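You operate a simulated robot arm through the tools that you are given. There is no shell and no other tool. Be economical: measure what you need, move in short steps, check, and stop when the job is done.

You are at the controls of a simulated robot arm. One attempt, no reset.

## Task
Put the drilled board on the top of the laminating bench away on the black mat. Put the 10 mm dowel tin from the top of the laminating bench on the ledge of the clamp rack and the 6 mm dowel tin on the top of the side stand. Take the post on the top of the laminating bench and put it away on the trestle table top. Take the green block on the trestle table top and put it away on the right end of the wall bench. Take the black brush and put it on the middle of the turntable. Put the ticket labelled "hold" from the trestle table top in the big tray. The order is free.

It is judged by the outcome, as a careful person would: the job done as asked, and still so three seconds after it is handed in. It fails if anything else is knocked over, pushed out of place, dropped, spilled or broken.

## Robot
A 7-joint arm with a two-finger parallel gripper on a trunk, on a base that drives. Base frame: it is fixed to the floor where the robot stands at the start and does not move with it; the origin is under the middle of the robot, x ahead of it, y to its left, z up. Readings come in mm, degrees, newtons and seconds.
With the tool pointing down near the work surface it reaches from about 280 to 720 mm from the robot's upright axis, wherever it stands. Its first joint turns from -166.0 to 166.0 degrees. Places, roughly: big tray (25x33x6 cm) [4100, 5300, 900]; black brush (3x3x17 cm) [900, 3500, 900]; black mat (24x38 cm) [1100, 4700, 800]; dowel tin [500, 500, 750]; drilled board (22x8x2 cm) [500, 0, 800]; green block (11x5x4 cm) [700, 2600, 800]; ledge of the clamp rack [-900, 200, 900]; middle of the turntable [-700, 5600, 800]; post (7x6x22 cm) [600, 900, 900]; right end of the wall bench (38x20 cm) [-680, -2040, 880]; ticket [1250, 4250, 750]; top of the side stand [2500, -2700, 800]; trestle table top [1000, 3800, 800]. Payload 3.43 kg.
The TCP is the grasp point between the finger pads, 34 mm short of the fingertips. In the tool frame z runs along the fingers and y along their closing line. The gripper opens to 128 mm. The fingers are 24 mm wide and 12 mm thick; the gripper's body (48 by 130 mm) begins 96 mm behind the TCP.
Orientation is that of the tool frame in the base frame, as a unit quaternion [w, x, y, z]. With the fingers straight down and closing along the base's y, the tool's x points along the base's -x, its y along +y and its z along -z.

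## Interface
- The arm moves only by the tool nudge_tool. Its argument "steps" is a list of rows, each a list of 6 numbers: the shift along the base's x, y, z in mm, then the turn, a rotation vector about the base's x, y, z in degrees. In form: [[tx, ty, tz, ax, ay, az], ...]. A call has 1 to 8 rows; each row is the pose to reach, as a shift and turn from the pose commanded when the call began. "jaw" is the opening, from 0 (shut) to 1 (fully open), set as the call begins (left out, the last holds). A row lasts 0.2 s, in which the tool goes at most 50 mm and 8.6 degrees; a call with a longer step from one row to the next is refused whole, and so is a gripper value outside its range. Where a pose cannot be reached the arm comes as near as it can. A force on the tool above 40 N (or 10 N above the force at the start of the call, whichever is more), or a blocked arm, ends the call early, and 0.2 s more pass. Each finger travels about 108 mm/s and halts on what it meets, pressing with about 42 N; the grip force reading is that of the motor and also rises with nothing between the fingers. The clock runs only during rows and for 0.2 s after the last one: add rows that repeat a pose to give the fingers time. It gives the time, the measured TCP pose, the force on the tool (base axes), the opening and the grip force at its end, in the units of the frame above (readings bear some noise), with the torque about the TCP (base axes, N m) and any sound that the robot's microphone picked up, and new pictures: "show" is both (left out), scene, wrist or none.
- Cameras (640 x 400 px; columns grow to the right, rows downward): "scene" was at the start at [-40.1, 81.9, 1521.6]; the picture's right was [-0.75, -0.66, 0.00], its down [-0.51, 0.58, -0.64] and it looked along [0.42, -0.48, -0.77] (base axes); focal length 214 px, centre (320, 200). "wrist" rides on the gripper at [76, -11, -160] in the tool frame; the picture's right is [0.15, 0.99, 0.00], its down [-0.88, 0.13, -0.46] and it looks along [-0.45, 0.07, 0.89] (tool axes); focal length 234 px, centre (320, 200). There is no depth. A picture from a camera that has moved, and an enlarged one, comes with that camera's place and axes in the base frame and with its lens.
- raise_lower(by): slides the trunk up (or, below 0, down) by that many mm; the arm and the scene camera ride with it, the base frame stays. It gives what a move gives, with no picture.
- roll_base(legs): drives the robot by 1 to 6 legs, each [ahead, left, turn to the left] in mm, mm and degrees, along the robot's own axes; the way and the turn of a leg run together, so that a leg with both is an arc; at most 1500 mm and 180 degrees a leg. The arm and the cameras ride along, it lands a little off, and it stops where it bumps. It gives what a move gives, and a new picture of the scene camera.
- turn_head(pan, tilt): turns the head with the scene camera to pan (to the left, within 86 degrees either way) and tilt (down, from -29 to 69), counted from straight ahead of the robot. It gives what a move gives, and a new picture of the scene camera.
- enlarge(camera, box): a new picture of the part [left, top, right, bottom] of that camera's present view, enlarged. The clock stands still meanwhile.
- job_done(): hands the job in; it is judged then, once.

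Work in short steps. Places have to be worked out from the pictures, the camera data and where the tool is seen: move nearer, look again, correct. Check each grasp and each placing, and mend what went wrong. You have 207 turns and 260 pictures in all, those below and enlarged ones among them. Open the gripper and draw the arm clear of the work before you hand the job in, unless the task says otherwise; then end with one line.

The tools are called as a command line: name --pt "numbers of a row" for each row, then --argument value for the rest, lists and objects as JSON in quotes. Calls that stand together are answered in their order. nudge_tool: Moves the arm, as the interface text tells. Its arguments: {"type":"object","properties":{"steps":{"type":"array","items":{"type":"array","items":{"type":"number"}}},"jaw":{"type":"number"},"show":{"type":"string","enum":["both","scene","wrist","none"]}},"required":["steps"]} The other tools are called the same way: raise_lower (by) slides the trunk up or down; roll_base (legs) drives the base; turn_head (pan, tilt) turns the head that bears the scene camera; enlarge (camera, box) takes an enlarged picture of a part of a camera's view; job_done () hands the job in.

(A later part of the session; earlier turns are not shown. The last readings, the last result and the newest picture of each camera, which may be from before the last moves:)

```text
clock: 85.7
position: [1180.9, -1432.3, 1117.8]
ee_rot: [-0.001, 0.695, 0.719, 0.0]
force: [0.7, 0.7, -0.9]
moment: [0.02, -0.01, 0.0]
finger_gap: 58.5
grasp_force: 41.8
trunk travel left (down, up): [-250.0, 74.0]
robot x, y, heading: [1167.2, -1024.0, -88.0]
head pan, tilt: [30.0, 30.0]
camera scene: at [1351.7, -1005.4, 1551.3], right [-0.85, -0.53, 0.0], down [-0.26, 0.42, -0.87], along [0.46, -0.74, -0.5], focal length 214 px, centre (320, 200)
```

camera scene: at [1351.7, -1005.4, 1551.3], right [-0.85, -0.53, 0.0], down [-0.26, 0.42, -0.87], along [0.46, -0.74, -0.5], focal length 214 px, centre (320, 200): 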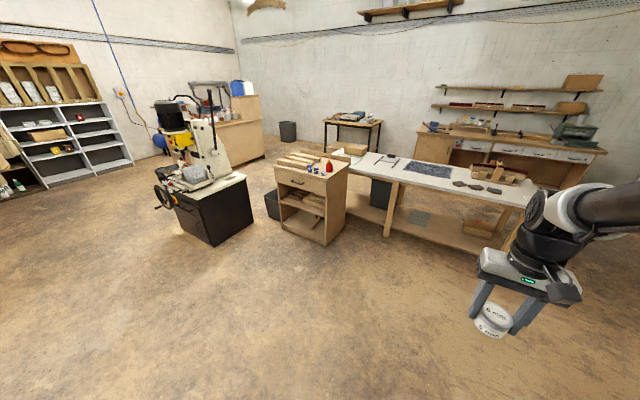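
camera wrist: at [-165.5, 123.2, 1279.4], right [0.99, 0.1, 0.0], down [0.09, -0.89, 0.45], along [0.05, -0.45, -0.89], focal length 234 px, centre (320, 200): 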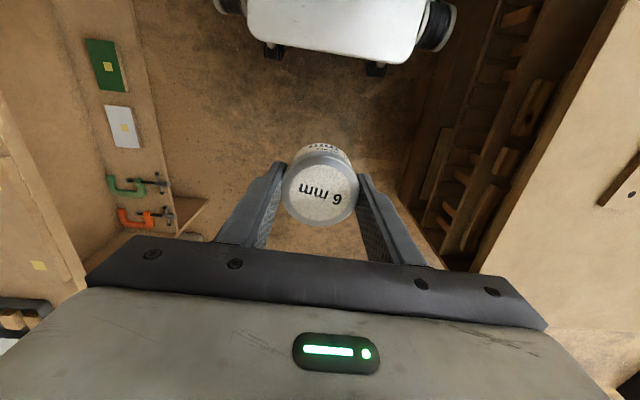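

The stand front is at y≈-2520, x≈2210–2890. I drive left and then up to it.

roll_base --legs '[[0, 0, -2], [0, 1280, 0], [980, 0, 0]]'

turn_head --pan 0 --tilt 50

```text
clock: 103.5
position: [2445.8, -2414.4, 1117.3]
ee_rot: [-0.001, 0.71, 0.704, 0.0]
force: [-0.4, -0.2, -0.9]
moment: [0.02, -0.02, -0.04]
finger_gap: 58.5
grasp_force: 42.0
trunk travel left (down, up): [-250.0, 74.0]
robot x, y, heading: [2450.4, -2007.7, -90.5]
head pan, tilt: [30.0, 30.0]
camera scene: at [2635.5, -1996.0, 1551.3], right [-0.87, -0.49, 0.0], down [-0.24, 0.44, -0.87], along [0.42, -0.76, -0.5], focal length 214 px, centre (320, 200)
```

scene: 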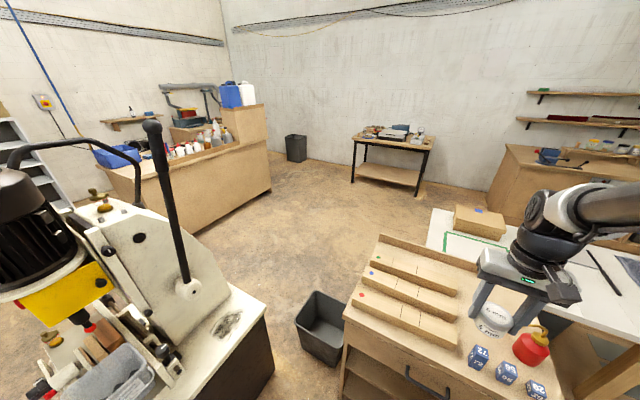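

```text
clock: 104.4
position: [2445.4, -2413.9, 1116.7]
ee_rot: [-0.002, 0.71, 0.704, 0.0]
force: [-0.1, 0.4, -1.1]
moment: [0.01, 0.01, 0.02]
finger_gap: 58.3
grasp_force: 42.0
trunk travel left (down, up): [-250.0, 74.0]
robot x, y, heading: [2449.6, -2004.1, -90.6]
head pan, tilt: [0.0, 50.0]
camera scene: at [2590.3, -1994.1, 1521.9], right [-1.0, 0.01, 0.0], down [0.01, 0.77, -0.64], along [-0.01, -0.64, -0.77], focal length 214 px, centre (320, 200)
```

scene: 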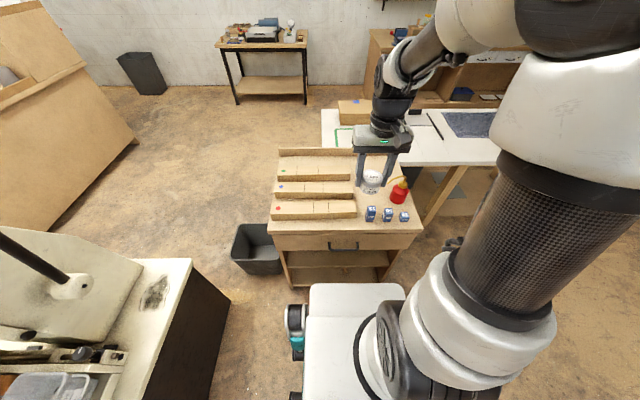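

enlarge --camera "scene" --box '[250, 130, 442, 250]'

```text
3.33 times, centred on (346, 190) of scene
camera zoom: at [2590.3, -1994.1, 1521.9], right [-1.0, 0.01, 0.0], down [0.01, 0.77, -0.64], along [-0.01, -0.64, -0.77], focal length 715 px, centre (233, 233)
```

zoom: 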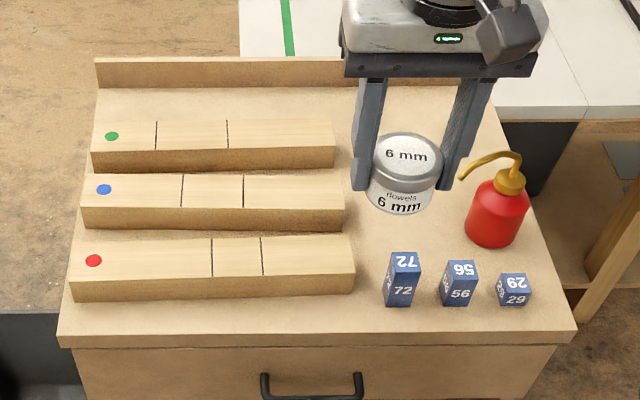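

Free space lies behind the red bottle and right of the slats. I target (2340,-2690) and carry the tin over at height.

nudge_tool --pt "-14 -38 0 0 0 0" --pt "-28 -76 0 0 0 0" --pt "-42 -114 -5 0 0 0" --pt "-56 -152 -20 0 0 0" --pt "-70 -188 -40 0 0 0" --pt "-84 -222 -65 0 0 0" --pt "-96 -252 -92 0 0 0" --pt "-105 -276 -120 0 0 0"

enlarge --camera "scene" --box '[250, 130, 442, 250]'

```text
clock: 106.2
position: [2339.8, -2688.0, 996.7]
ee_rot: [-0.001, 0.711, 0.703, -0.001]
force: [-0.4, 0.1, -1.7]
moment: [-0.03, 0.02, 0.02]
finger_gap: 58.3
grasp_force: 41.9
trunk travel left (down, up): [-250.0, 74.0]
robot x, y, heading: [2451.0, -2002.6, -90.8]
head pan, tilt: [0.0, 50.0]
camera scene: at [2590.2, -1994.2, 1521.9], right [-1.0, 0.01, 0.0], down [0.01, 0.77, -0.64], along [-0.01, -0.64, -0.77], focal length 214 px, centre (320, 200)
camera wrist: at [2330.2, -2614.1, 1157.9], right [0.99, 0.14, 0.0], down [0.12, -0.88, 0.45], along [0.06, -0.45, -0.89], focal length 234 px, centre (320, 200)
```

scene: 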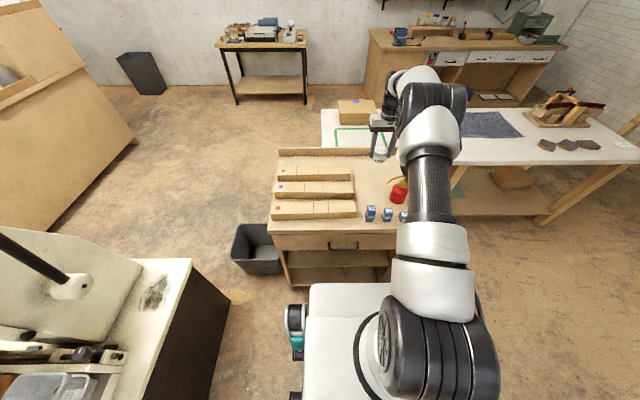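
wrist: 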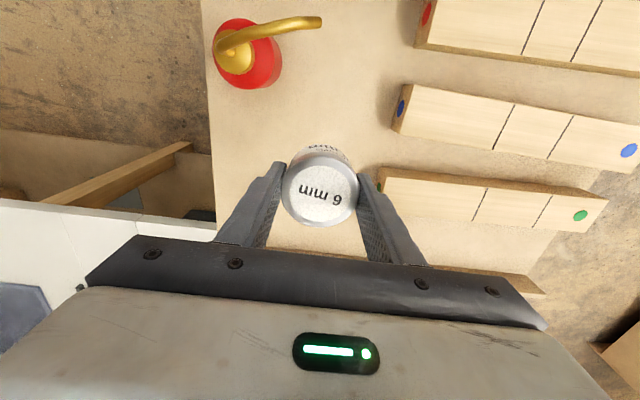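

```text
3.33 times, centred on (346, 190) of scene
camera zoom: at [2590.2, -1994.2, 1521.9], right [-1.0, 0.01, 0.0], down [0.01, 0.77, -0.64], along [-0.01, -0.64, -0.77], focal length 715 px, centre (233, 233)
```

zoom: 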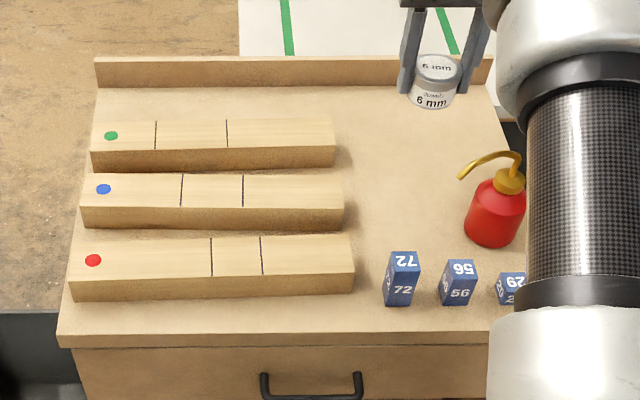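

The landing spot is clear of the slats and bottle. I lower to about 860, then gently.

nudge_tool --pt "0 0 -45 0 0 0" --pt "0 0 -90 0 0 0" --pt "0 0 -120 0 0 0" --pt "0 0 -130 0 0 0" --show "wrist"

nudge_tool --pt "0 0 -5 0 0 0" --pt "0 0 -10 0 0 0" --pt "0 0 -14 0 0 0" --pt "0 0 -18 0 0 0" --pt "0 0 -22 0 0 0" --pt "0 0 -26 0 0 0" --show "none"

```text
clock: 107.2
position: [2343.0, -2690.1, 867.0]
ee_rot: [-0.002, 0.71, 0.704, 0.001]
force: [0.0, 0.9, -0.8]
moment: [-0.01, 0.02, 0.0]
finger_gap: 58.5
grasp_force: 42.1
trunk travel left (down, up): [-250.0, 74.0]
robot x, y, heading: [2453.5, -2004.7, -90.9]
head pan, tilt: [0.0, 50.0]
camera wrist: at [2331.5, -2615.2, 1028.6], right [0.99, 0.14, 0.0], down [0.12, -0.88, 0.45], along [0.06, -0.45, -0.89], focal length 234 px, centre (320, 200)
```

wrist: 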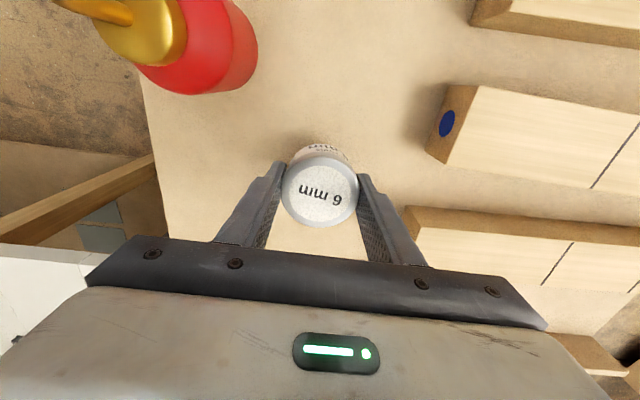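

```text
clock: 108.6
position: [2339.6, -2689.9, 841.9]
ee_rot: [-0.002, 0.711, 0.704, 0.0]
force: [0.3, -0.7, -0.3]
moment: [0.03, 0.03, 0.01]
finger_gap: 58.2
grasp_force: 42.0
trunk travel left (down, up): [-250.0, 74.0]
robot x, y, heading: [2449.2, -2003.7, -90.8]
head pan, tilt: [0.0, 50.0]
```

Not in contact yet; I keep lowering gently.

nudge_tool --pt "0 0 -4 0 0 0" --pt "0 0 -8 0 0 0" --pt "0 0 -12 0 0 0" --pt "0 0 -15 0 0 0" --show "wrist"

```text
clock: 109.6
position: [2339.7, -2695.3, 834.8]
ee_rot: [0.003, 0.711, 0.703, -0.005]
force: [0.0, 0.8, 13.4]
moment: [0.23, -0.26, 0.07]
finger_gap: 58.3
grasp_force: 42.0
trunk travel left (down, up): [-250.0, 74.0]
robot x, y, heading: [2452.9, -2005.9, -90.3]
head pan, tilt: [0.0, 50.0]
stopped in row 4: the force on the tool passed its limit at 41 N (the readings are from after the stop); the commanded pose is now the measured one
camera wrist: at [2330.5, -2617.6, 994.7], right [0.99, 0.14, 0.0], down [0.12, -0.88, 0.46], along [0.06, -0.46, -0.89], focal length 234 px, centre (320, 200)
```

wrist: 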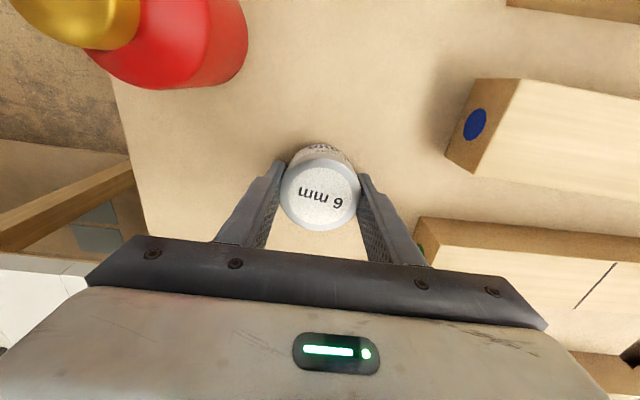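

Touched down. I open partway and rise.

nudge_tool --pt "0 0 2 0 0 0" --pt "0 0 2 0 0 0" --pt "0 0 2 0 0 0" --jaw 0.75 --show "none"

nudge_tool --pt "0 0 40 0 0 0" --pt "0 0 85 0 0 0" --pt "0 0 130 0 0 0" --pt "0 10 175 0 0 0" --pt "10 40 210 0 0 0" --pt "20 80 235 0 0 0" --pt "30 120 255 0 0 0" --pt "40 165 270 0 0 0" --show "wrist"

```text
clock: 110.4
position: [2341.6, -2693.7, 833.6]
ee_rot: [0.002, 0.711, 0.703, -0.003]
force: [-2.1, -1.4, 7.9]
moment: [0.06, -0.32, 0.04]
finger_gap: 94.7
grasp_force: 0.0
trunk travel left (down, up): [-250.0, 74.0]
robot x, y, heading: [2450.9, -2007.8, -90.7]
head pan, tilt: [0.0, 50.0]
```

```text
clock: 112.2
position: [2378.8, -2528.3, 1102.5]
ee_rot: [0.001, 0.711, 0.703, -0.003]
force: [0.8, 0.9, 0.5]
moment: [0.0, -0.02, 0.02]
finger_gap: 96.1
grasp_force: 0.1
trunk travel left (down, up): [-250.0, 74.0]
robot x, y, heading: [2450.8, -2006.5, -90.7]
head pan, tilt: [0.0, 50.0]
camera wrist: at [2370.3, -2452.5, 1263.1], right [0.99, 0.14, 0.0], down [0.12, -0.88, 0.46], along [0.06, -0.46, -0.89], focal length 234 px, centre (320, 200)
```

wrist: 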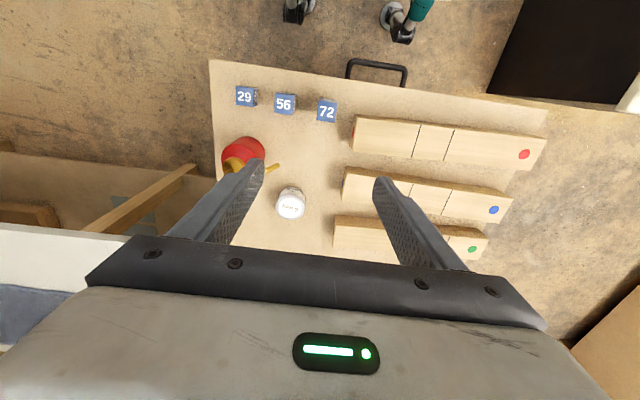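

The 6 mm tin is placed on the stand. I draw the arm in and drive back towards the laminating bench for the board.

nudge_tool --pt "20 45 5 0 0 0" --pt "40 90 10 0 0 0" --pt "50 120 10 0 0 0" --jaw 1.0 --show "none"

roll_base --legs '[[-500, 0, 0], [0, 0, -89.3], [1500, 0, 0], [980, 0, 0]]'

```text
clock: 113.0
position: [2430.4, -2409.9, 1114.1]
ee_rot: [0.001, 0.711, 0.703, -0.004]
force: [1.2, 0.1, -0.4]
moment: [-0.03, 0.02, 0.01]
finger_gap: 127.7
grasp_force: 0.1
trunk travel left (down, up): [-250.0, 74.0]
robot x, y, heading: [2453.6, -2003.8, -90.9]
head pan, tilt: [0.0, 50.0]
```

```text
clock: 131.6
position: [-424.2, -1497.8, 1114.4]
ee_rot: [-0.001, 1.0, 0.004, -0.002]
force: [0.3, -0.5, 0.6]
moment: [-0.02, -0.01, 0.02]
finger_gap: 128.2
grasp_force: 0.0
trunk travel left (down, up): [-250.0, 74.0]
robot x, y, heading: [-18.2, -1508.9, -179.6]
head pan, tilt: [0.0, 50.0]
camera scene: at [-6.0, -1651.5, 1521.8], right [-0.01, 1.0, 0.0], down [0.77, 0.0, -0.64], along [-0.64, 0.0, -0.77], focal length 214 px, centre (320, 200)
```

scene: 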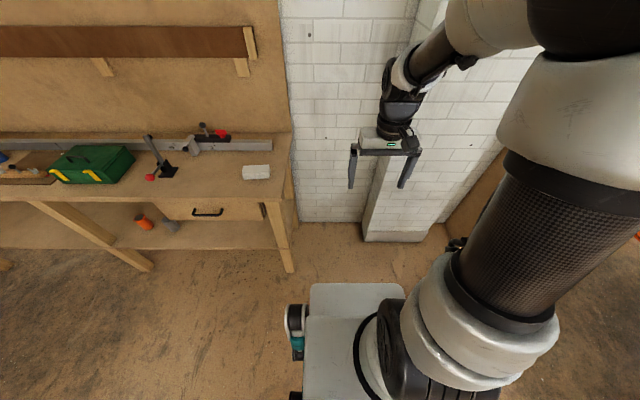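

I glimpse the wall bench from here; I enlarge its right end for later use.

enlarge --camera "scene" --box '[130, 110, 322, 230]'

roll_base --legs '[[0, 0, -90], [0, 0, -90], [0, 1500, 0]]'

turn_head --pan -20 --tilt 50

```text
3.33 times, centred on (226, 170) of scene
camera zoom: at [-6.0, -1651.5, 1521.8], right [-0.01, 1.0, 0.0], down [0.77, 0.0, -0.64], along [-0.64, 0.0, -0.77], focal length 715 px, centre (633, 300)
```

zoom: 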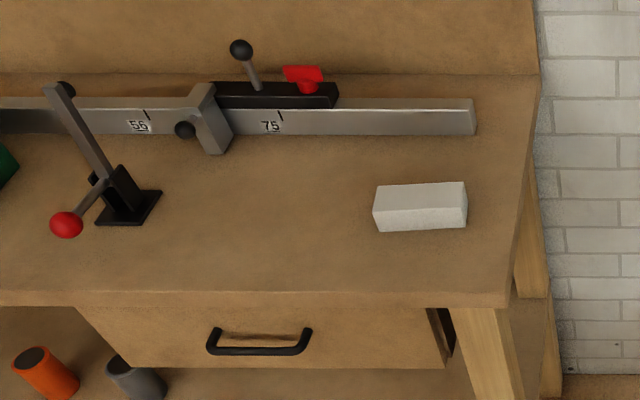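

```text
clock: 154.3
position: [379.5, 5.1, 1113.3]
ee_rot: [0.003, -0.002, 1.0, -0.001]
force: [-0.4, -0.1, -0.2]
moment: [0.02, 0.02, 0.0]
finger_gap: 128.0
grasp_force: 0.1
trunk travel left (down, up): [-250.0, 74.0]
robot x, y, heading: [-24.1, 18.9, -0.1]
head pan, tilt: [0.0, 50.0]
camera scene: at [-39.4, 159.3, 1521.8], right [0.0, -1.0, 0.0], down [-0.77, 0.0, -0.64], along [0.64, 0.0, -0.77], focal length 214 px, centre (320, 200)
```

scene: 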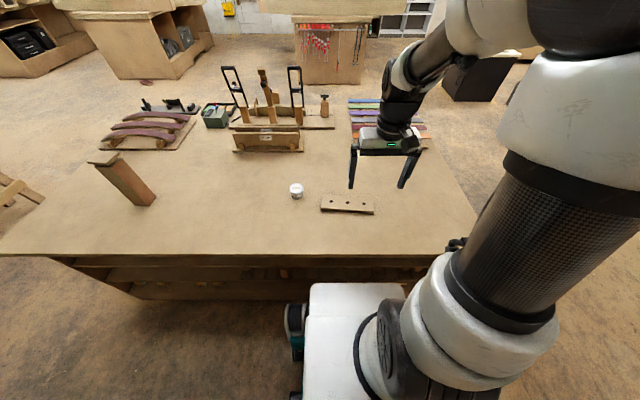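

```text
clock: 155.1
position: [379.5, 4.7, 1114.5]
ee_rot: [0.003, -0.001, 1.0, -0.001]
force: [0.3, 1.1, 0.1]
moment: [0.02, 0.03, 0.0]
finger_gap: 128.1
grasp_force: 0.1
trunk travel left (down, up): [-250.0, 74.0]
robot x, y, heading: [-25.5, 22.7, 0.1]
head pan, tilt: [-20.0, 50.0]
camera scene: at [-43.9, 133.0, 1521.8], right [-0.34, -0.94, 0.0], down [-0.72, 0.26, -0.64], along [0.6, -0.22, -0.77], focal length 214 px, centre (320, 200)
```

scene: 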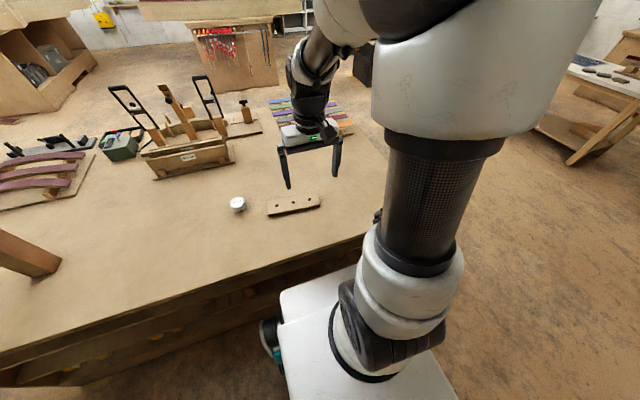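

enlarge --camera "scene" --box '[220, 160, 348, 240]'

```text
5.00 times, centred on (284, 200) of scene
camera zoom: at [-43.9, 133.0, 1521.8], right [-0.34, -0.94, 0.0], down [-0.72, 0.26, -0.64], along [0.6, -0.22, -0.77], focal length 1072 px, centre (500, 200)
```

zoom: 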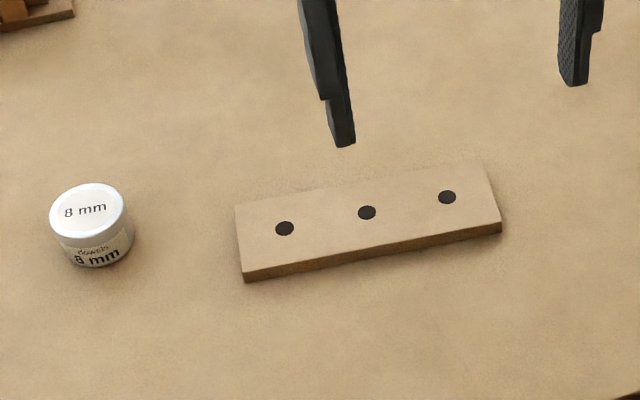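

The board's centre is about (529,42), its long axis 6° off y. I move above it while turning the tool so the fingers close across its width.

nudge_tool --pt "20 5 -10 0 0 8.5" --pt "40 10 -25 0 0 17" --pt "60 15 -40 0 0 25.5" --pt "80 20 -60 0 0 34" --pt "100 25 -80 0 0 42.5" --pt "120 30 -100 0 0 51" --pt "140 35 -120 0 0 59.5" --pt "149 37 -130 0 0 68" --show "none"

nudge_tool --pt "0 0 -15 0 0 8.2" --pt "0 0 -30 0 0 16.2" --pt "0 0 -30 0 0 16.2" --show "wrist"

```text
clock: 156.9
position: [529.4, 43.3, 984.3]
ee_rot: [0.003, -0.562, 0.827, 0.001]
force: [0.3, 0.2, 0.8]
moment: [0.0, 0.03, 0.01]
finger_gap: 128.0
grasp_force: 0.0
trunk travel left (down, up): [-250.0, 74.0]
robot x, y, heading: [-26.8, 20.4, -0.0]
head pan, tilt: [-20.0, 50.0]
```

```text
clock: 157.7
position: [528.8, 42.4, 954.1]
ee_rot: [0.003, -0.673, 0.74, 0.002]
force: [-0.2, 0.1, 0.3]
moment: [0.0, -0.01, 0.01]
finger_gap: 127.9
grasp_force: 0.1
trunk travel left (down, up): [-250.0, 74.0]
robot x, y, heading: [-25.8, 19.1, 0.1]
head pan, tilt: [-20.0, 50.0]
camera wrist: at [532.2, -36.3, 1115.5], right [-1.0, -0.05, 0.0], down [-0.05, 0.89, 0.46], along [-0.02, 0.46, -0.89], focal length 234 px, centre (320, 200)
```

wrist: 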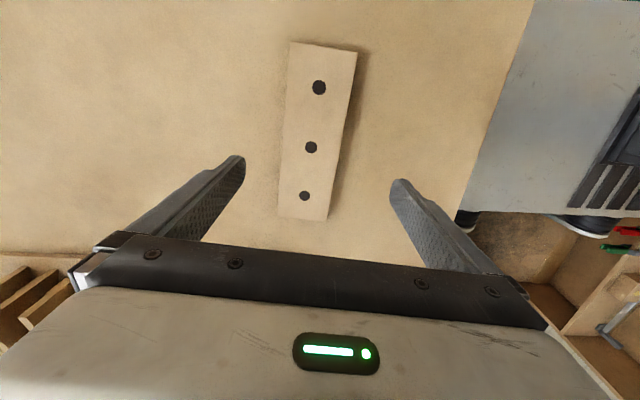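

The board centre refines to (541,41) at the right angle. I descend to TCP 838 and close on it.

nudge_tool --pt "12 -1 -40 0 0 0" --pt "12 -1 -80 0 0 0" --pt "12 -1 -105 0 0 0" --pt "12 -1 -116 0 0 0" --pt "12 -1 -116 0 0 0" --show "wrist"

```text
clock: 158.9
position: [540.5, 41.5, 838.9]
ee_rot: [0.003, -0.671, 0.741, 0.001]
force: [0.1, 0.0, 0.6]
moment: [0.01, 0.0, -0.03]
finger_gap: 128.2
grasp_force: 0.1
trunk travel left (down, up): [-250.0, 74.0]
robot x, y, heading: [-27.6, 17.8, 0.2]
head pan, tilt: [-20.0, 50.0]
camera wrist: at [544.9, -36.8, 1000.0], right [-1.0, -0.05, 0.0], down [-0.04, 0.89, 0.46], along [-0.02, 0.46, -0.89], focal length 234 px, centre (320, 200)
```

wrist: 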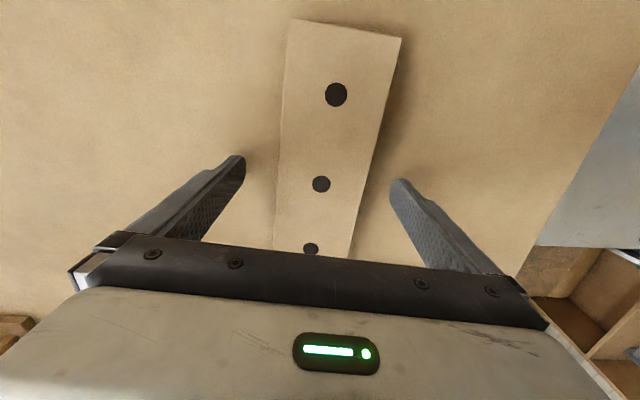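

Well centred. I close the jaws.

nudge_tool --pt "0 0 0 0 0 0" --pt "0 0 0 0 0 0" --pt "0 0 0 0 0 0" --pt "0 0 0 0 0 0" --jaw 0.0 --show "wrist"

```text
clock: 159.9
position: [541.1, 41.7, 838.3]
ee_rot: [0.003, -0.672, 0.741, 0.001]
force: [-0.5, 0.9, 0.1]
moment: [-0.08, 0.07, -0.05]
finger_gap: 74.1
grasp_force: 41.9
trunk travel left (down, up): [-250.0, 74.0]
robot x, y, heading: [-29.7, 18.8, -0.1]
head pan, tilt: [-20.0, 50.0]
camera wrist: at [544.9, -36.8, 1000.2], right [-1.0, -0.05, 0.0], down [-0.04, 0.89, 0.46], along [-0.02, 0.46, -0.89], focal length 234 px, centre (320, 200)
```

wrist: 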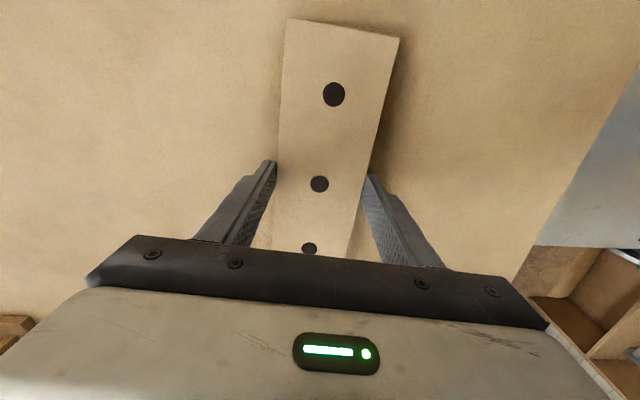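

Held (74 mm). I lift straight up and then draw in.

nudge_tool --pt "0 0 20 0 0 0" --pt "0 0 60 0 0 0" --pt "0 0 105 0 0 0" --pt "0 0 150 0 0 0" --pt "-25 0 190 0 0 0" --pt "-60 0 225 0 0 0" --pt "-95 0 255 0 0 0" --pt "-135 0 280 0 0 0" --show "wrist"

```text
clock: 161.7
position: [402.1, 41.6, 1118.9]
ee_rot: [0.002, -0.671, 0.741, 0.001]
force: [0.4, 0.1, -1.5]
moment: [0.0, -0.06, 0.02]
finger_gap: 74.4
grasp_force: 42.4
trunk travel left (down, up): [-250.0, 74.0]
robot x, y, heading: [-26.7, 24.3, -0.1]
head pan, tilt: [-20.0, 50.0]
camera wrist: at [406.5, -37.3, 1280.2], right [-1.0, -0.05, 0.0], down [-0.04, 0.89, 0.46], along [-0.02, 0.46, -0.89], focal length 234 px, centre (320, 200)
```

wrist: 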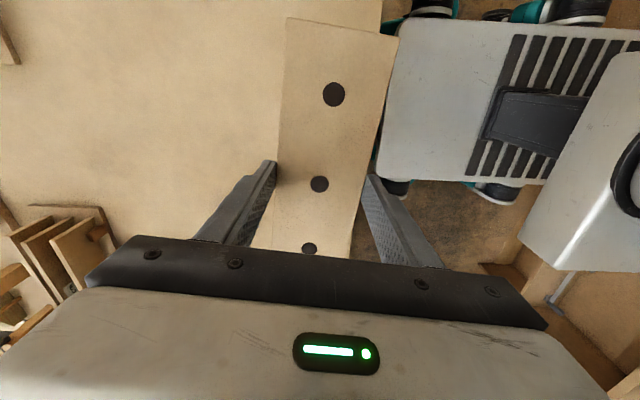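

Now to the trestle: back off, turn left, drive up the aisle and look.

roll_base --legs '[[-110, 0, 0], [0, 0, 90], [1500, 0, 0]]'

turn_head --pan -25 --tilt 35

```text
clock: 174.0
position: [-170.8, 1973.1, 1119.0]
ee_rot: [-0.001, 0.999, -0.052, -0.002]
force: [0.6, -0.1, -1.8]
moment: [0.0, 0.02, 0.03]
finger_gap: 74.2
grasp_force: 42.1
trunk travel left (down, up): [-250.0, 74.0]
robot x, y, heading: [-149.8, 1544.8, 89.8]
head pan, tilt: [-20.0, 50.0]
camera scene: at [-265.8, 1526.5, 1521.8], right [0.94, -0.34, 0.0], down [-0.26, -0.72, -0.64], along [0.22, 0.6, -0.77], focal length 214 px, centre (320, 200)
```

scene: 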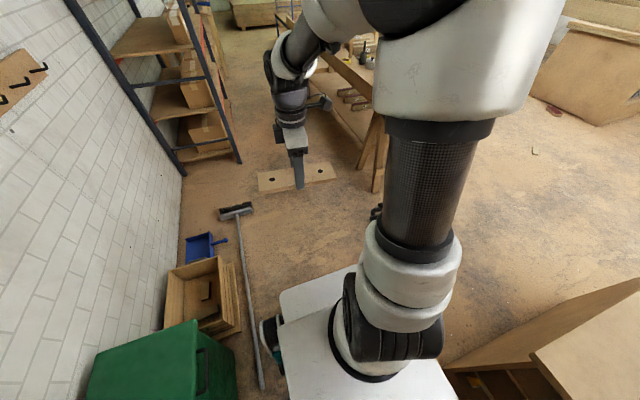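

```text
clock: 174.8
position: [-170.2, 1972.5, 1118.6]
ee_rot: [-0.001, 0.999, -0.052, -0.002]
force: [-0.9, 0.2, -1.5]
moment: [0.0, -0.01, -0.02]
finger_gap: 74.1
grasp_force: 42.4
trunk travel left (down, up): [-250.0, 74.0]
robot x, y, heading: [-149.5, 1545.1, 89.8]
head pan, tilt: [-25.0, 35.0]
camera scene: at [-255.0, 1533.9, 1543.5], right [0.91, -0.42, 0.0], down [-0.24, -0.52, -0.82], along [0.35, 0.74, -0.57], focal length 214 px, centre (320, 200)
```

scene: 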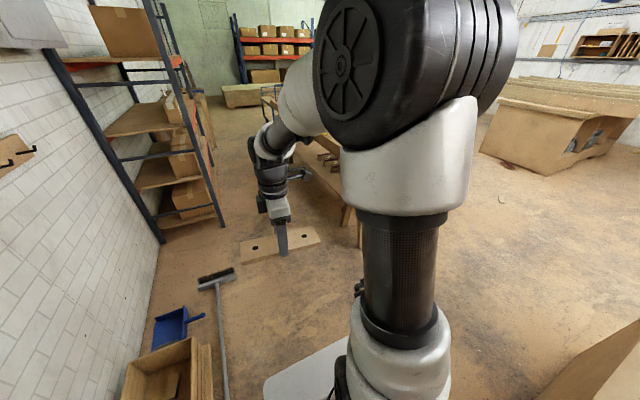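

A broom lies at x≈-570, so I keep right of it. I drive on at x≈0 towards y≈3050 and look at the trestle.

roll_base --legs '[[0, -150, 0], [1400, 0, 0]]'

turn_head --pan -60 --tilt 40

```text
clock: 183.4
position: [8.8, 3370.4, 1119.1]
ee_rot: [-0.001, 0.998, -0.062, -0.003]
force: [-0.2, -0.1, -2.3]
moment: [0.02, -0.01, -0.01]
finger_gap: 74.2
grasp_force: 41.9
trunk travel left (down, up): [-250.0, 74.0]
robot x, y, heading: [20.5, 2941.3, 88.5]
head pan, tilt: [-25.0, 35.0]
camera scene: at [-84.9, 2933.0, 1543.6], right [0.9, -0.44, 0.0], down [-0.25, -0.51, -0.82], along [0.36, 0.73, -0.57], focal length 214 px, centre (320, 200)
```

scene: 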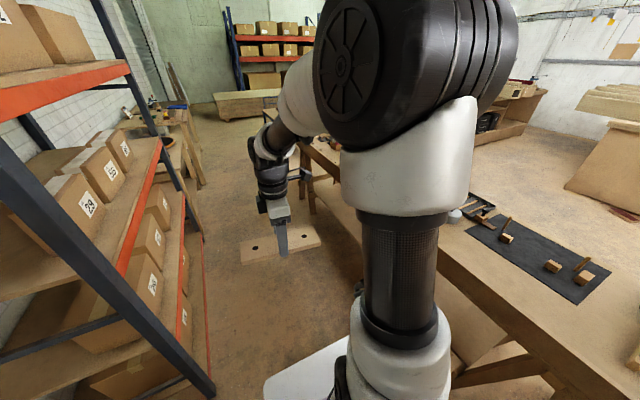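

```text
clock: 184.4
position: [9.1, 3370.1, 1120.2]
ee_rot: [-0.001, 0.998, -0.062, -0.002]
force: [-0.5, -0.2, -1.4]
moment: [-0.02, -0.02, -0.03]
finger_gap: 74.0
grasp_force: 41.9
trunk travel left (down, up): [-250.0, 74.0]
robot x, y, heading: [22.7, 2943.2, 88.5]
head pan, tilt: [-60.0, 40.0]
camera scene: at [-49.4, 2894.9, 1536.0], right [0.48, -0.88, 0.0], down [-0.56, -0.31, -0.77], along [0.67, 0.37, -0.64], focal length 214 px, centre (320, 200)
```

scene: 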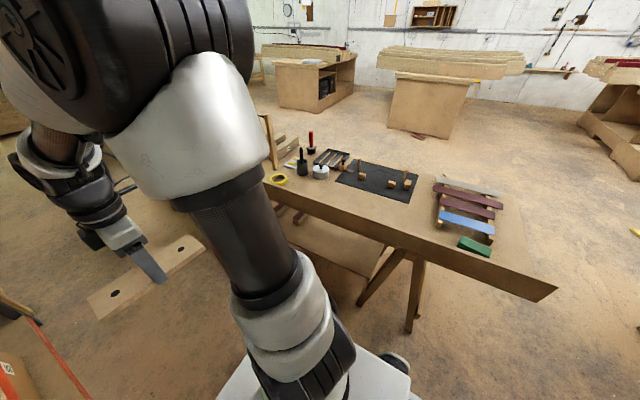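

The aisle runs between the shelf (x≈-470) and the table edge (x≈700). I keep x≈100 and go on to y≈4200 to see the far end.

roll_base --legs '[[0, -70, 1.5], [1250, 0, 0]]'

turn_head --pan -80 --tilt 45

```text
clock: 191.7
position: [73.4, 4622.1, 1118.6]
ee_rot: [-0.002, 0.999, -0.053, -0.003]
force: [-0.3, 0.5, -1.8]
moment: [-0.06, -0.01, -0.04]
finger_gap: 74.2
grasp_force: 42.1
trunk travel left (down, up): [-250.0, 74.0]
robot x, y, heading: [89.7, 4192.5, 89.6]
head pan, tilt: [-60.0, 40.0]
camera scene: at [23.6, 4145.5, 1536.0], right [0.49, -0.87, 0.0], down [-0.56, -0.32, -0.77], along [0.67, 0.38, -0.64], focal length 214 px, centre (320, 200)
```

scene: 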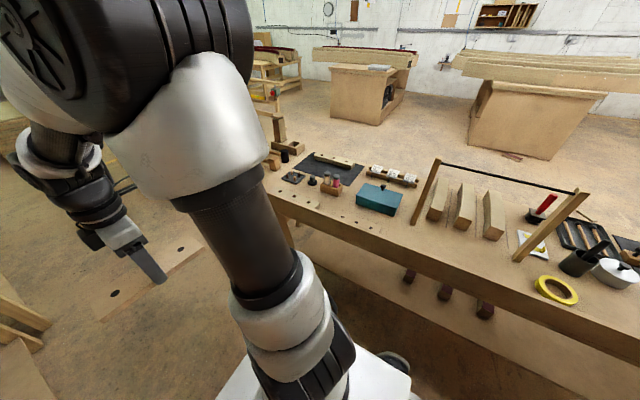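

```text
clock: 192.6
position: [72.5, 4621.5, 1119.4]
ee_rot: [-0.001, 0.999, -0.053, -0.002]
force: [0.5, -0.9, -2.9]
moment: [-0.03, -0.04, -0.02]
finger_gap: 74.5
grasp_force: 42.0
trunk travel left (down, up): [-250.0, 74.0]
robot x, y, heading: [90.8, 4191.3, 89.7]
head pan, tilt: [-80.0, 45.0]
camera scene: at [29.9, 4117.1, 1528.8], right [0.17, -0.99, 0.0], down [-0.7, -0.12, -0.71], along [0.7, 0.12, -0.71], focal length 214 px, centre (320, 200)
```

scene: 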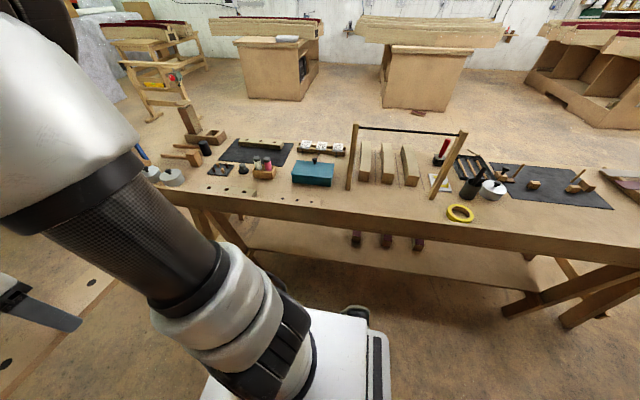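

enlarge --camera "scene" --box '[140, 100, 396, 260]'

enlarge --camera "scene" --box '[384, 100, 640, 260]'

```text
2.50 times, centred on (268, 180) of scene
camera zoom: at [29.9, 4117.1, 1528.8], right [0.17, -0.99, 0.0], down [-0.7, -0.12, -0.71], along [0.7, 0.12, -0.71], focal length 536 px, centre (450, 250)
```

zoom: 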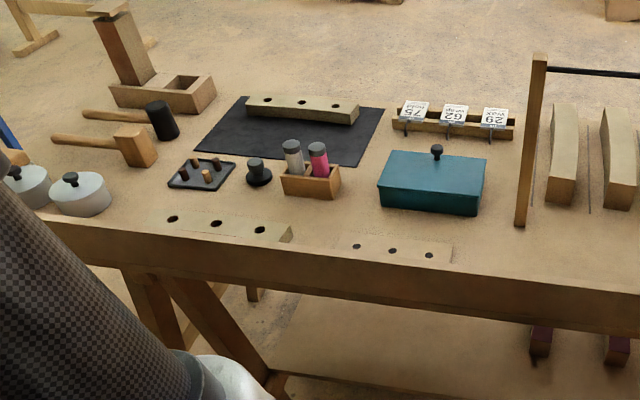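

```text
2.50 times, centred on (512, 180) of scene
camera zoom: at [29.9, 4117.1, 1528.8], right [0.17, -0.99, 0.0], down [-0.7, -0.12, -0.71], along [0.7, 0.12, -0.71], focal length 536 px, centre (-160, 250)
```

zoom: 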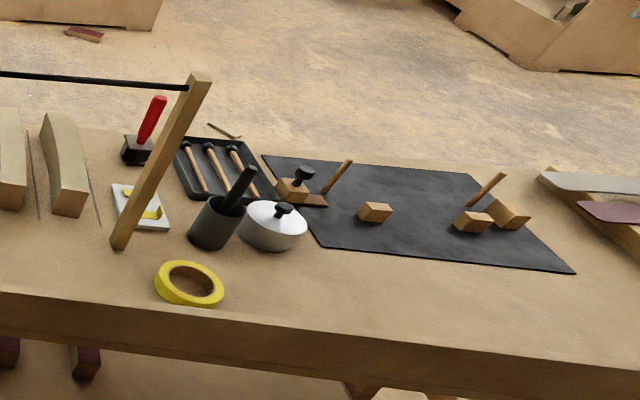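

The black mat is found near (1078,4681), with another board on its far half; the free near half is at x≈960–1105. The table edge is x≈660, so I park alongside it. First a cautious sidestep, then I look at clearance.

roll_base --legs '[[0, -170, 0.4], [400, 0, 0]]'

turn_head --pan -80 --tilt 65

```text
clock: 196.9
position: [236.5, 5019.6, 1119.3]
ee_rot: [-0.001, 0.999, -0.049, -0.003]
force: [0.1, 0.2, -2.2]
moment: [-0.01, 0.02, -0.01]
finger_gap: 74.2
grasp_force: 42.1
trunk travel left (down, up): [-250.0, 74.0]
robot x, y, heading: [258.9, 4590.2, 90.0]
head pan, tilt: [-80.0, 45.0]
camera scene: at [197.9, 4514.6, 1528.7], right [0.18, -0.98, 0.0], down [-0.7, -0.12, -0.71], along [0.7, 0.12, -0.71], focal length 214 px, centre (320, 200)
```

scene: 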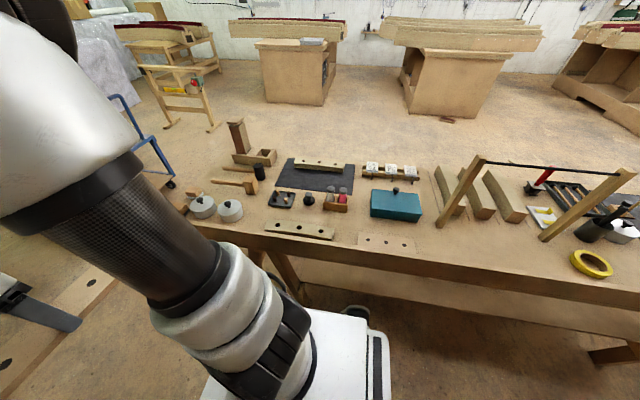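

```text
clock: 197.7
position: [237.0, 5018.7, 1119.1]
ee_rot: [0.0, 0.999, -0.049, -0.002]
force: [-0.2, -0.3, -2.1]
moment: [0.0, 0.0, -0.02]
finger_gap: 74.3
grasp_force: 41.4
trunk travel left (down, up): [-250.0, 74.0]
robot x, y, heading: [257.5, 4590.7, 89.9]
head pan, tilt: [-80.0, 65.0]
camera scene: at [177.6, 4510.8, 1503.7], right [0.18, -0.98, 0.0], down [-0.89, -0.16, -0.42], along [0.42, 0.07, -0.91], focal length 214 px, centre (320, 200)
```

scene: 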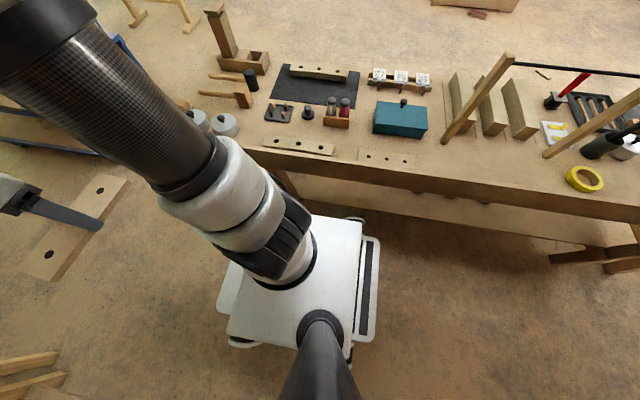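

The base side is ~60–80 mm from the table line. I sidestep another 50 mm and go ahead 80 to sit abreast of the mat.

roll_base --legs '[[80, 0, 0], [0, -50, 0]]'

enlarge --camera "scene" --box '[200, 0, 456, 160]'

```text
clock: 199.5
position: [287.0, 5099.8, 1119.0]
ee_rot: [-0.001, 0.999, -0.05, -0.003]
force: [-0.1, 0.5, -1.9]
moment: [0.0, 0.03, 0.02]
finger_gap: 74.2
grasp_force: 41.7
trunk travel left (down, up): [-250.0, 74.0]
robot x, y, heading: [310.9, 4671.8, 90.2]
head pan, tilt: [-80.0, 65.0]
camera scene: at [227.0, 4591.1, 1503.7], right [0.17, -0.98, 0.0], down [-0.89, -0.16, -0.42], along [0.42, 0.07, -0.91], focal length 214 px, centre (320, 200)
```

scene: 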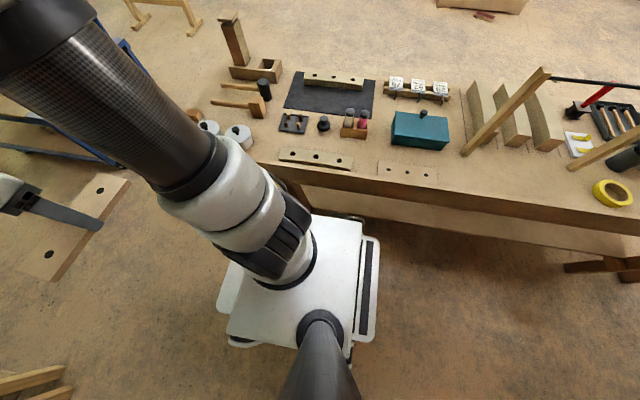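

```text
2.50 times, centred on (328, 80) of scene
camera zoom: at [227.0, 4591.1, 1503.7], right [0.17, -0.98, 0.0], down [-0.89, -0.16, -0.42], along [0.42, 0.07, -0.91], focal length 536 px, centre (300, 500)
```

zoom: 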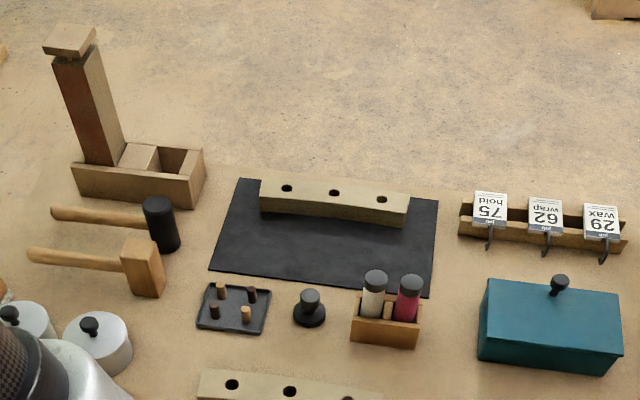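

The mat spans about x 945–1195, y 4494–4875, with the other board's near edge at x≈1109. I swing the board over the table towards (1008,4684), turning it to lie along y.

nudge_tool --pt "40 -23 0 0 0 -7" --pt "80 -46 0 0 0 -14" --pt "120 -69 0 0 0 -21" --pt "160 -92 0 0 0 -28" --pt "200 -115 0 0 0 -35" --pt "240 -138 0 0 0 -42" --pt "280 -161 0 0 0 -49" --pt "320 -184 0 0 0 -56" --show "none"

nudge_tool --pt "40 -23 0 0 0 -7" --pt "80 -46 0 0 0 -14" --pt "120 -69 0 0 0 -21" --pt "160 -92 0 0 0 -28.8" --pt "200 -115 0 0 0 -28.8" --pt "240 -138 0 0 0 -28.8" --pt "280 -161 0 0 0 -28.8" --pt "320 -184 0 0 0 -28.8" --show "wrist"

```text
clock: 201.3
position: [608.4, 4913.8, 1121.4]
ee_rot: [-0.004, 0.858, -0.514, -0.002]
force: [-0.2, -0.7, -1.8]
moment: [-0.02, -0.01, -0.02]
finger_gap: 74.2
grasp_force: 42.2
trunk travel left (down, up): [-250.0, 74.0]
robot x, y, heading: [310.6, 4673.0, 89.7]
head pan, tilt: [-80.0, 65.0]
```

```text
clock: 203.1
position: [927.9, 4730.0, 1117.5]
ee_rot: [0.002, -0.704, 0.71, 0.001]
force: [-1.0, 0.6, -1.4]
moment: [-0.02, -0.02, -0.02]
finger_gap: 74.5
grasp_force: 42.2
trunk travel left (down, up): [-250.0, 74.0]
robot x, y, heading: [311.6, 4674.5, 90.0]
head pan, tilt: [-80.0, 65.0]
camera wrist: at [938.3, 4651.6, 1278.8], right [-0.99, -0.14, 0.0], down [-0.12, 0.88, 0.46], along [-0.06, 0.46, -0.89], focal length 234 px, centre (320, 200)
```

wrist: 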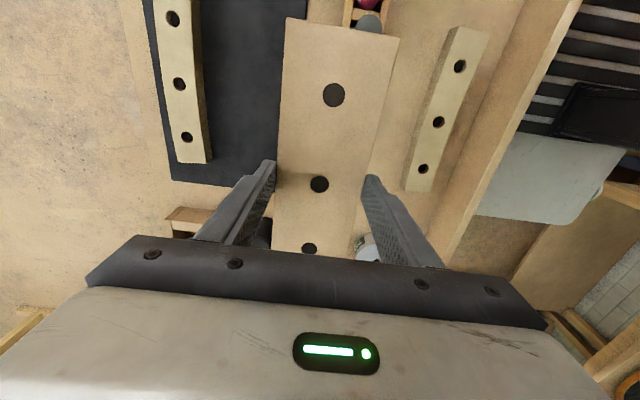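

On course. I move over the near half of the mat and lower to about 980.

nudge_tool --pt "35 -20 0 0 0 0" --pt "70 -40 0 0 0 0" --pt "80 -46 -40 0 0 0" --pt "80 -46 -85 0 0 0" --pt "80 -46 -130 0 0 0" --pt "80 -46 -140 0 0 0"

enlarge --camera "scene" --box '[200, 0, 456, 160]'

```text
clock: 204.5
position: [1009.1, 4685.7, 978.7]
ee_rot: [0.003, -0.704, 0.71, 0.001]
force: [0.5, 0.1, -2.3]
moment: [0.01, 0.01, -0.01]
finger_gap: 74.6
grasp_force: 41.6
trunk travel left (down, up): [-250.0, 74.0]
robot x, y, heading: [307.7, 4668.8, 89.9]
head pan, tilt: [-80.0, 65.0]
camera scene: at [227.2, 4591.0, 1503.7], right [0.17, -0.98, 0.0], down [-0.89, -0.16, -0.42], along [0.42, 0.07, -0.91], focal length 214 px, centre (320, 200)
camera wrist: at [1018.7, 4608.3, 1139.6], right [-0.99, -0.14, 0.0], down [-0.12, 0.88, 0.46], along [-0.06, 0.46, -0.89], focal length 234 px, centre (320, 200)
```

scene: 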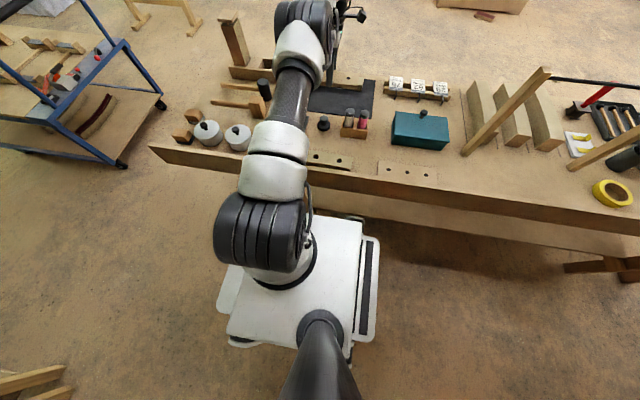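
wrist: 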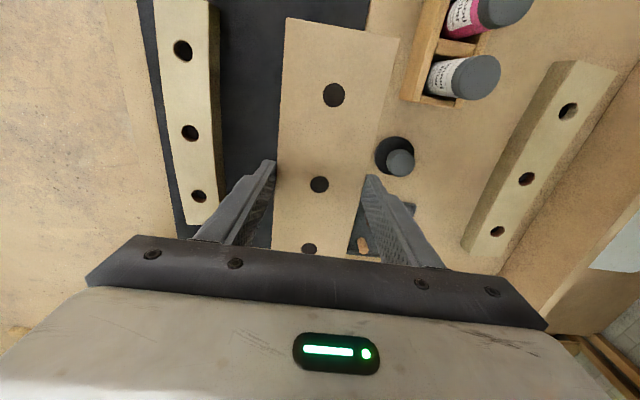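

```text
2.50 times, centred on (328, 80) of scene
camera zoom: at [227.2, 4591.0, 1503.7], right [0.17, -0.98, 0.0], down [-0.89, -0.16, -0.42], along [0.42, 0.07, -0.91], focal length 536 px, centre (300, 500)
```

zoom: 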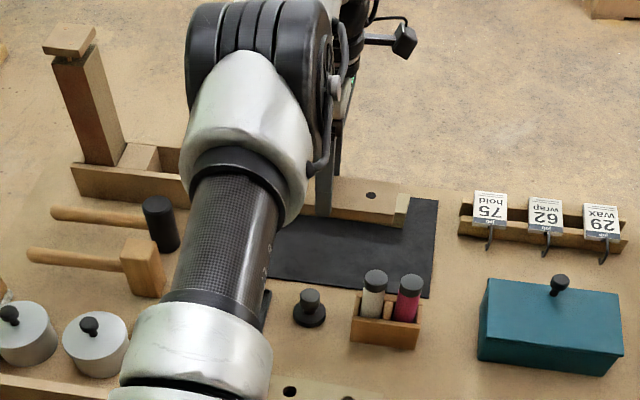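

Wrist view puts the mat at x≈972–1222, z≈803, so I need the board centre nearer x≈1040. I sidestep the base 30 mm closer (board stays high).

roll_base --legs '[[0, -32, 0]]'

nudge_tool --pt "0 0 -30 0 0 0" --pt "0 0 -60 0 0 0" --pt "0 0 -90 0 0 0" --show "wrist"

```text
clock: 205.5
position: [1038.6, 4686.0, 978.7]
ee_rot: [0.003, -0.704, 0.71, 0.001]
force: [0.7, 0.1, -2.0]
moment: [0.01, -0.01, 0.01]
finger_gap: 74.3
grasp_force: 41.9
trunk travel left (down, up): [-250.0, 74.0]
robot x, y, heading: [337.2, 4670.1, 90.0]
head pan, tilt: [-80.0, 65.0]
camera scene: at [258.6, 4591.1, 1503.7], right [0.17, -0.98, 0.0], down [-0.89, -0.16, -0.42], along [0.42, 0.07, -0.91], focal length 214 px, centre (320, 200)
```

scene: 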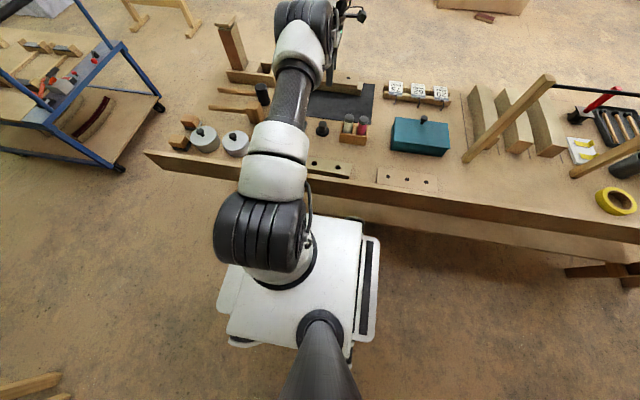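

```text
clock: 206.3
position: [1039.0, 4685.4, 888.7]
ee_rot: [0.003, -0.704, 0.71, 0.001]
force: [-0.6, 0.7, -1.3]
moment: [-0.04, 0.05, 0.04]
finger_gap: 74.4
grasp_force: 42.3
trunk travel left (down, up): [-250.0, 74.0]
robot x, y, heading: [338.9, 4673.2, 90.1]
head pan, tilt: [-80.0, 65.0]
camera wrist: at [1049.2, 4608.1, 1049.7], right [-0.99, -0.14, 0.0], down [-0.12, 0.88, 0.46], along [-0.06, 0.46, -0.89], focal length 234 px, centre (320, 200)
```

wrist: 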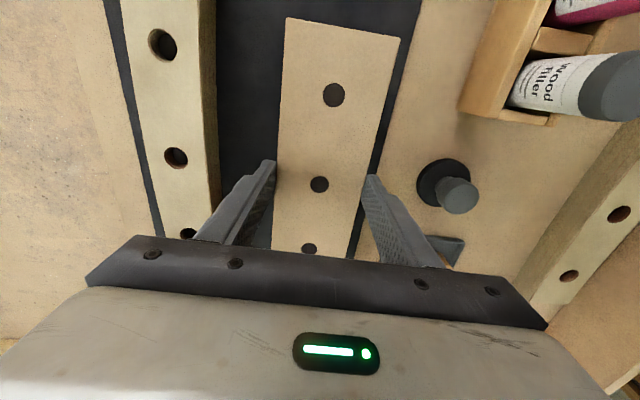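

The board hangs ~23 mm inside the mat's near edge with good gaps. I lower onto the mat gently.

nudge_tool --pt "3 0 -18 0 0 0" --pt "3 0 -34 0 0 0" --pt "3 0 -38 0 0 0" --pt "3 0 -42 0 0 0" --pt "3 0 -45 0 0 0" --pt "3 0 -48 0 0 0" --show "none"

```text
clock: 207.7
position: [1042.4, 4685.3, 841.2]
ee_rot: [0.003, -0.703, 0.711, 0.002]
force: [-0.2, 0.1, -1.7]
moment: [0.07, 0.02, 0.01]
finger_gap: 74.0
grasp_force: 42.3
trunk travel left (down, up): [-250.0, 74.0]
robot x, y, heading: [336.3, 4670.4, 89.9]
head pan, tilt: [-80.0, 65.0]
```

nudge_tool --pt "0 0 -3 0 0 0" --pt "0 0 -6 0 0 0" --pt "0 0 -9 0 0 0" --pt "0 0 -12 0 0 0" --show "wrist"

```text
clock: 208.7
position: [1043.3, 4684.5, 838.2]
ee_rot: [0.005, -0.704, 0.71, -0.002]
force: [-8.2, 1.0, 15.3]
moment: [-0.06, 0.97, -0.05]
finger_gap: 74.4
grasp_force: 41.8
trunk travel left (down, up): [-250.0, 74.0]
robot x, y, heading: [339.5, 4671.3, 90.0]
head pan, tilt: [-80.0, 65.0]
stopped in row 4: the force on the tool passed its limit at 55 N (the readings are from after the stop); the commanded pose is now the measured one
camera wrist: at [1053.0, 4608.1, 998.4], right [-0.99, -0.14, -0.01], down [-0.13, 0.88, 0.46], along [-0.05, 0.46, -0.89], focal length 234 px, centre (320, 200)
```

wrist: 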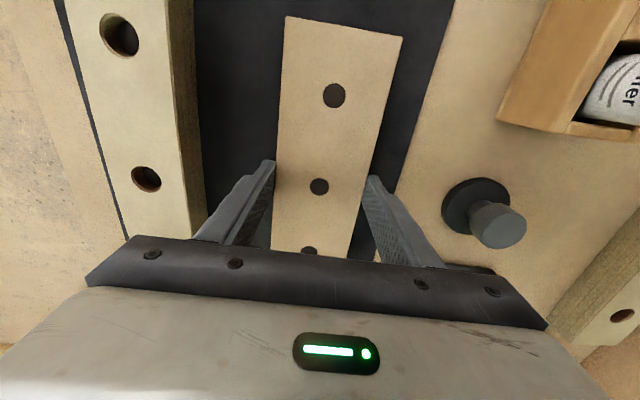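

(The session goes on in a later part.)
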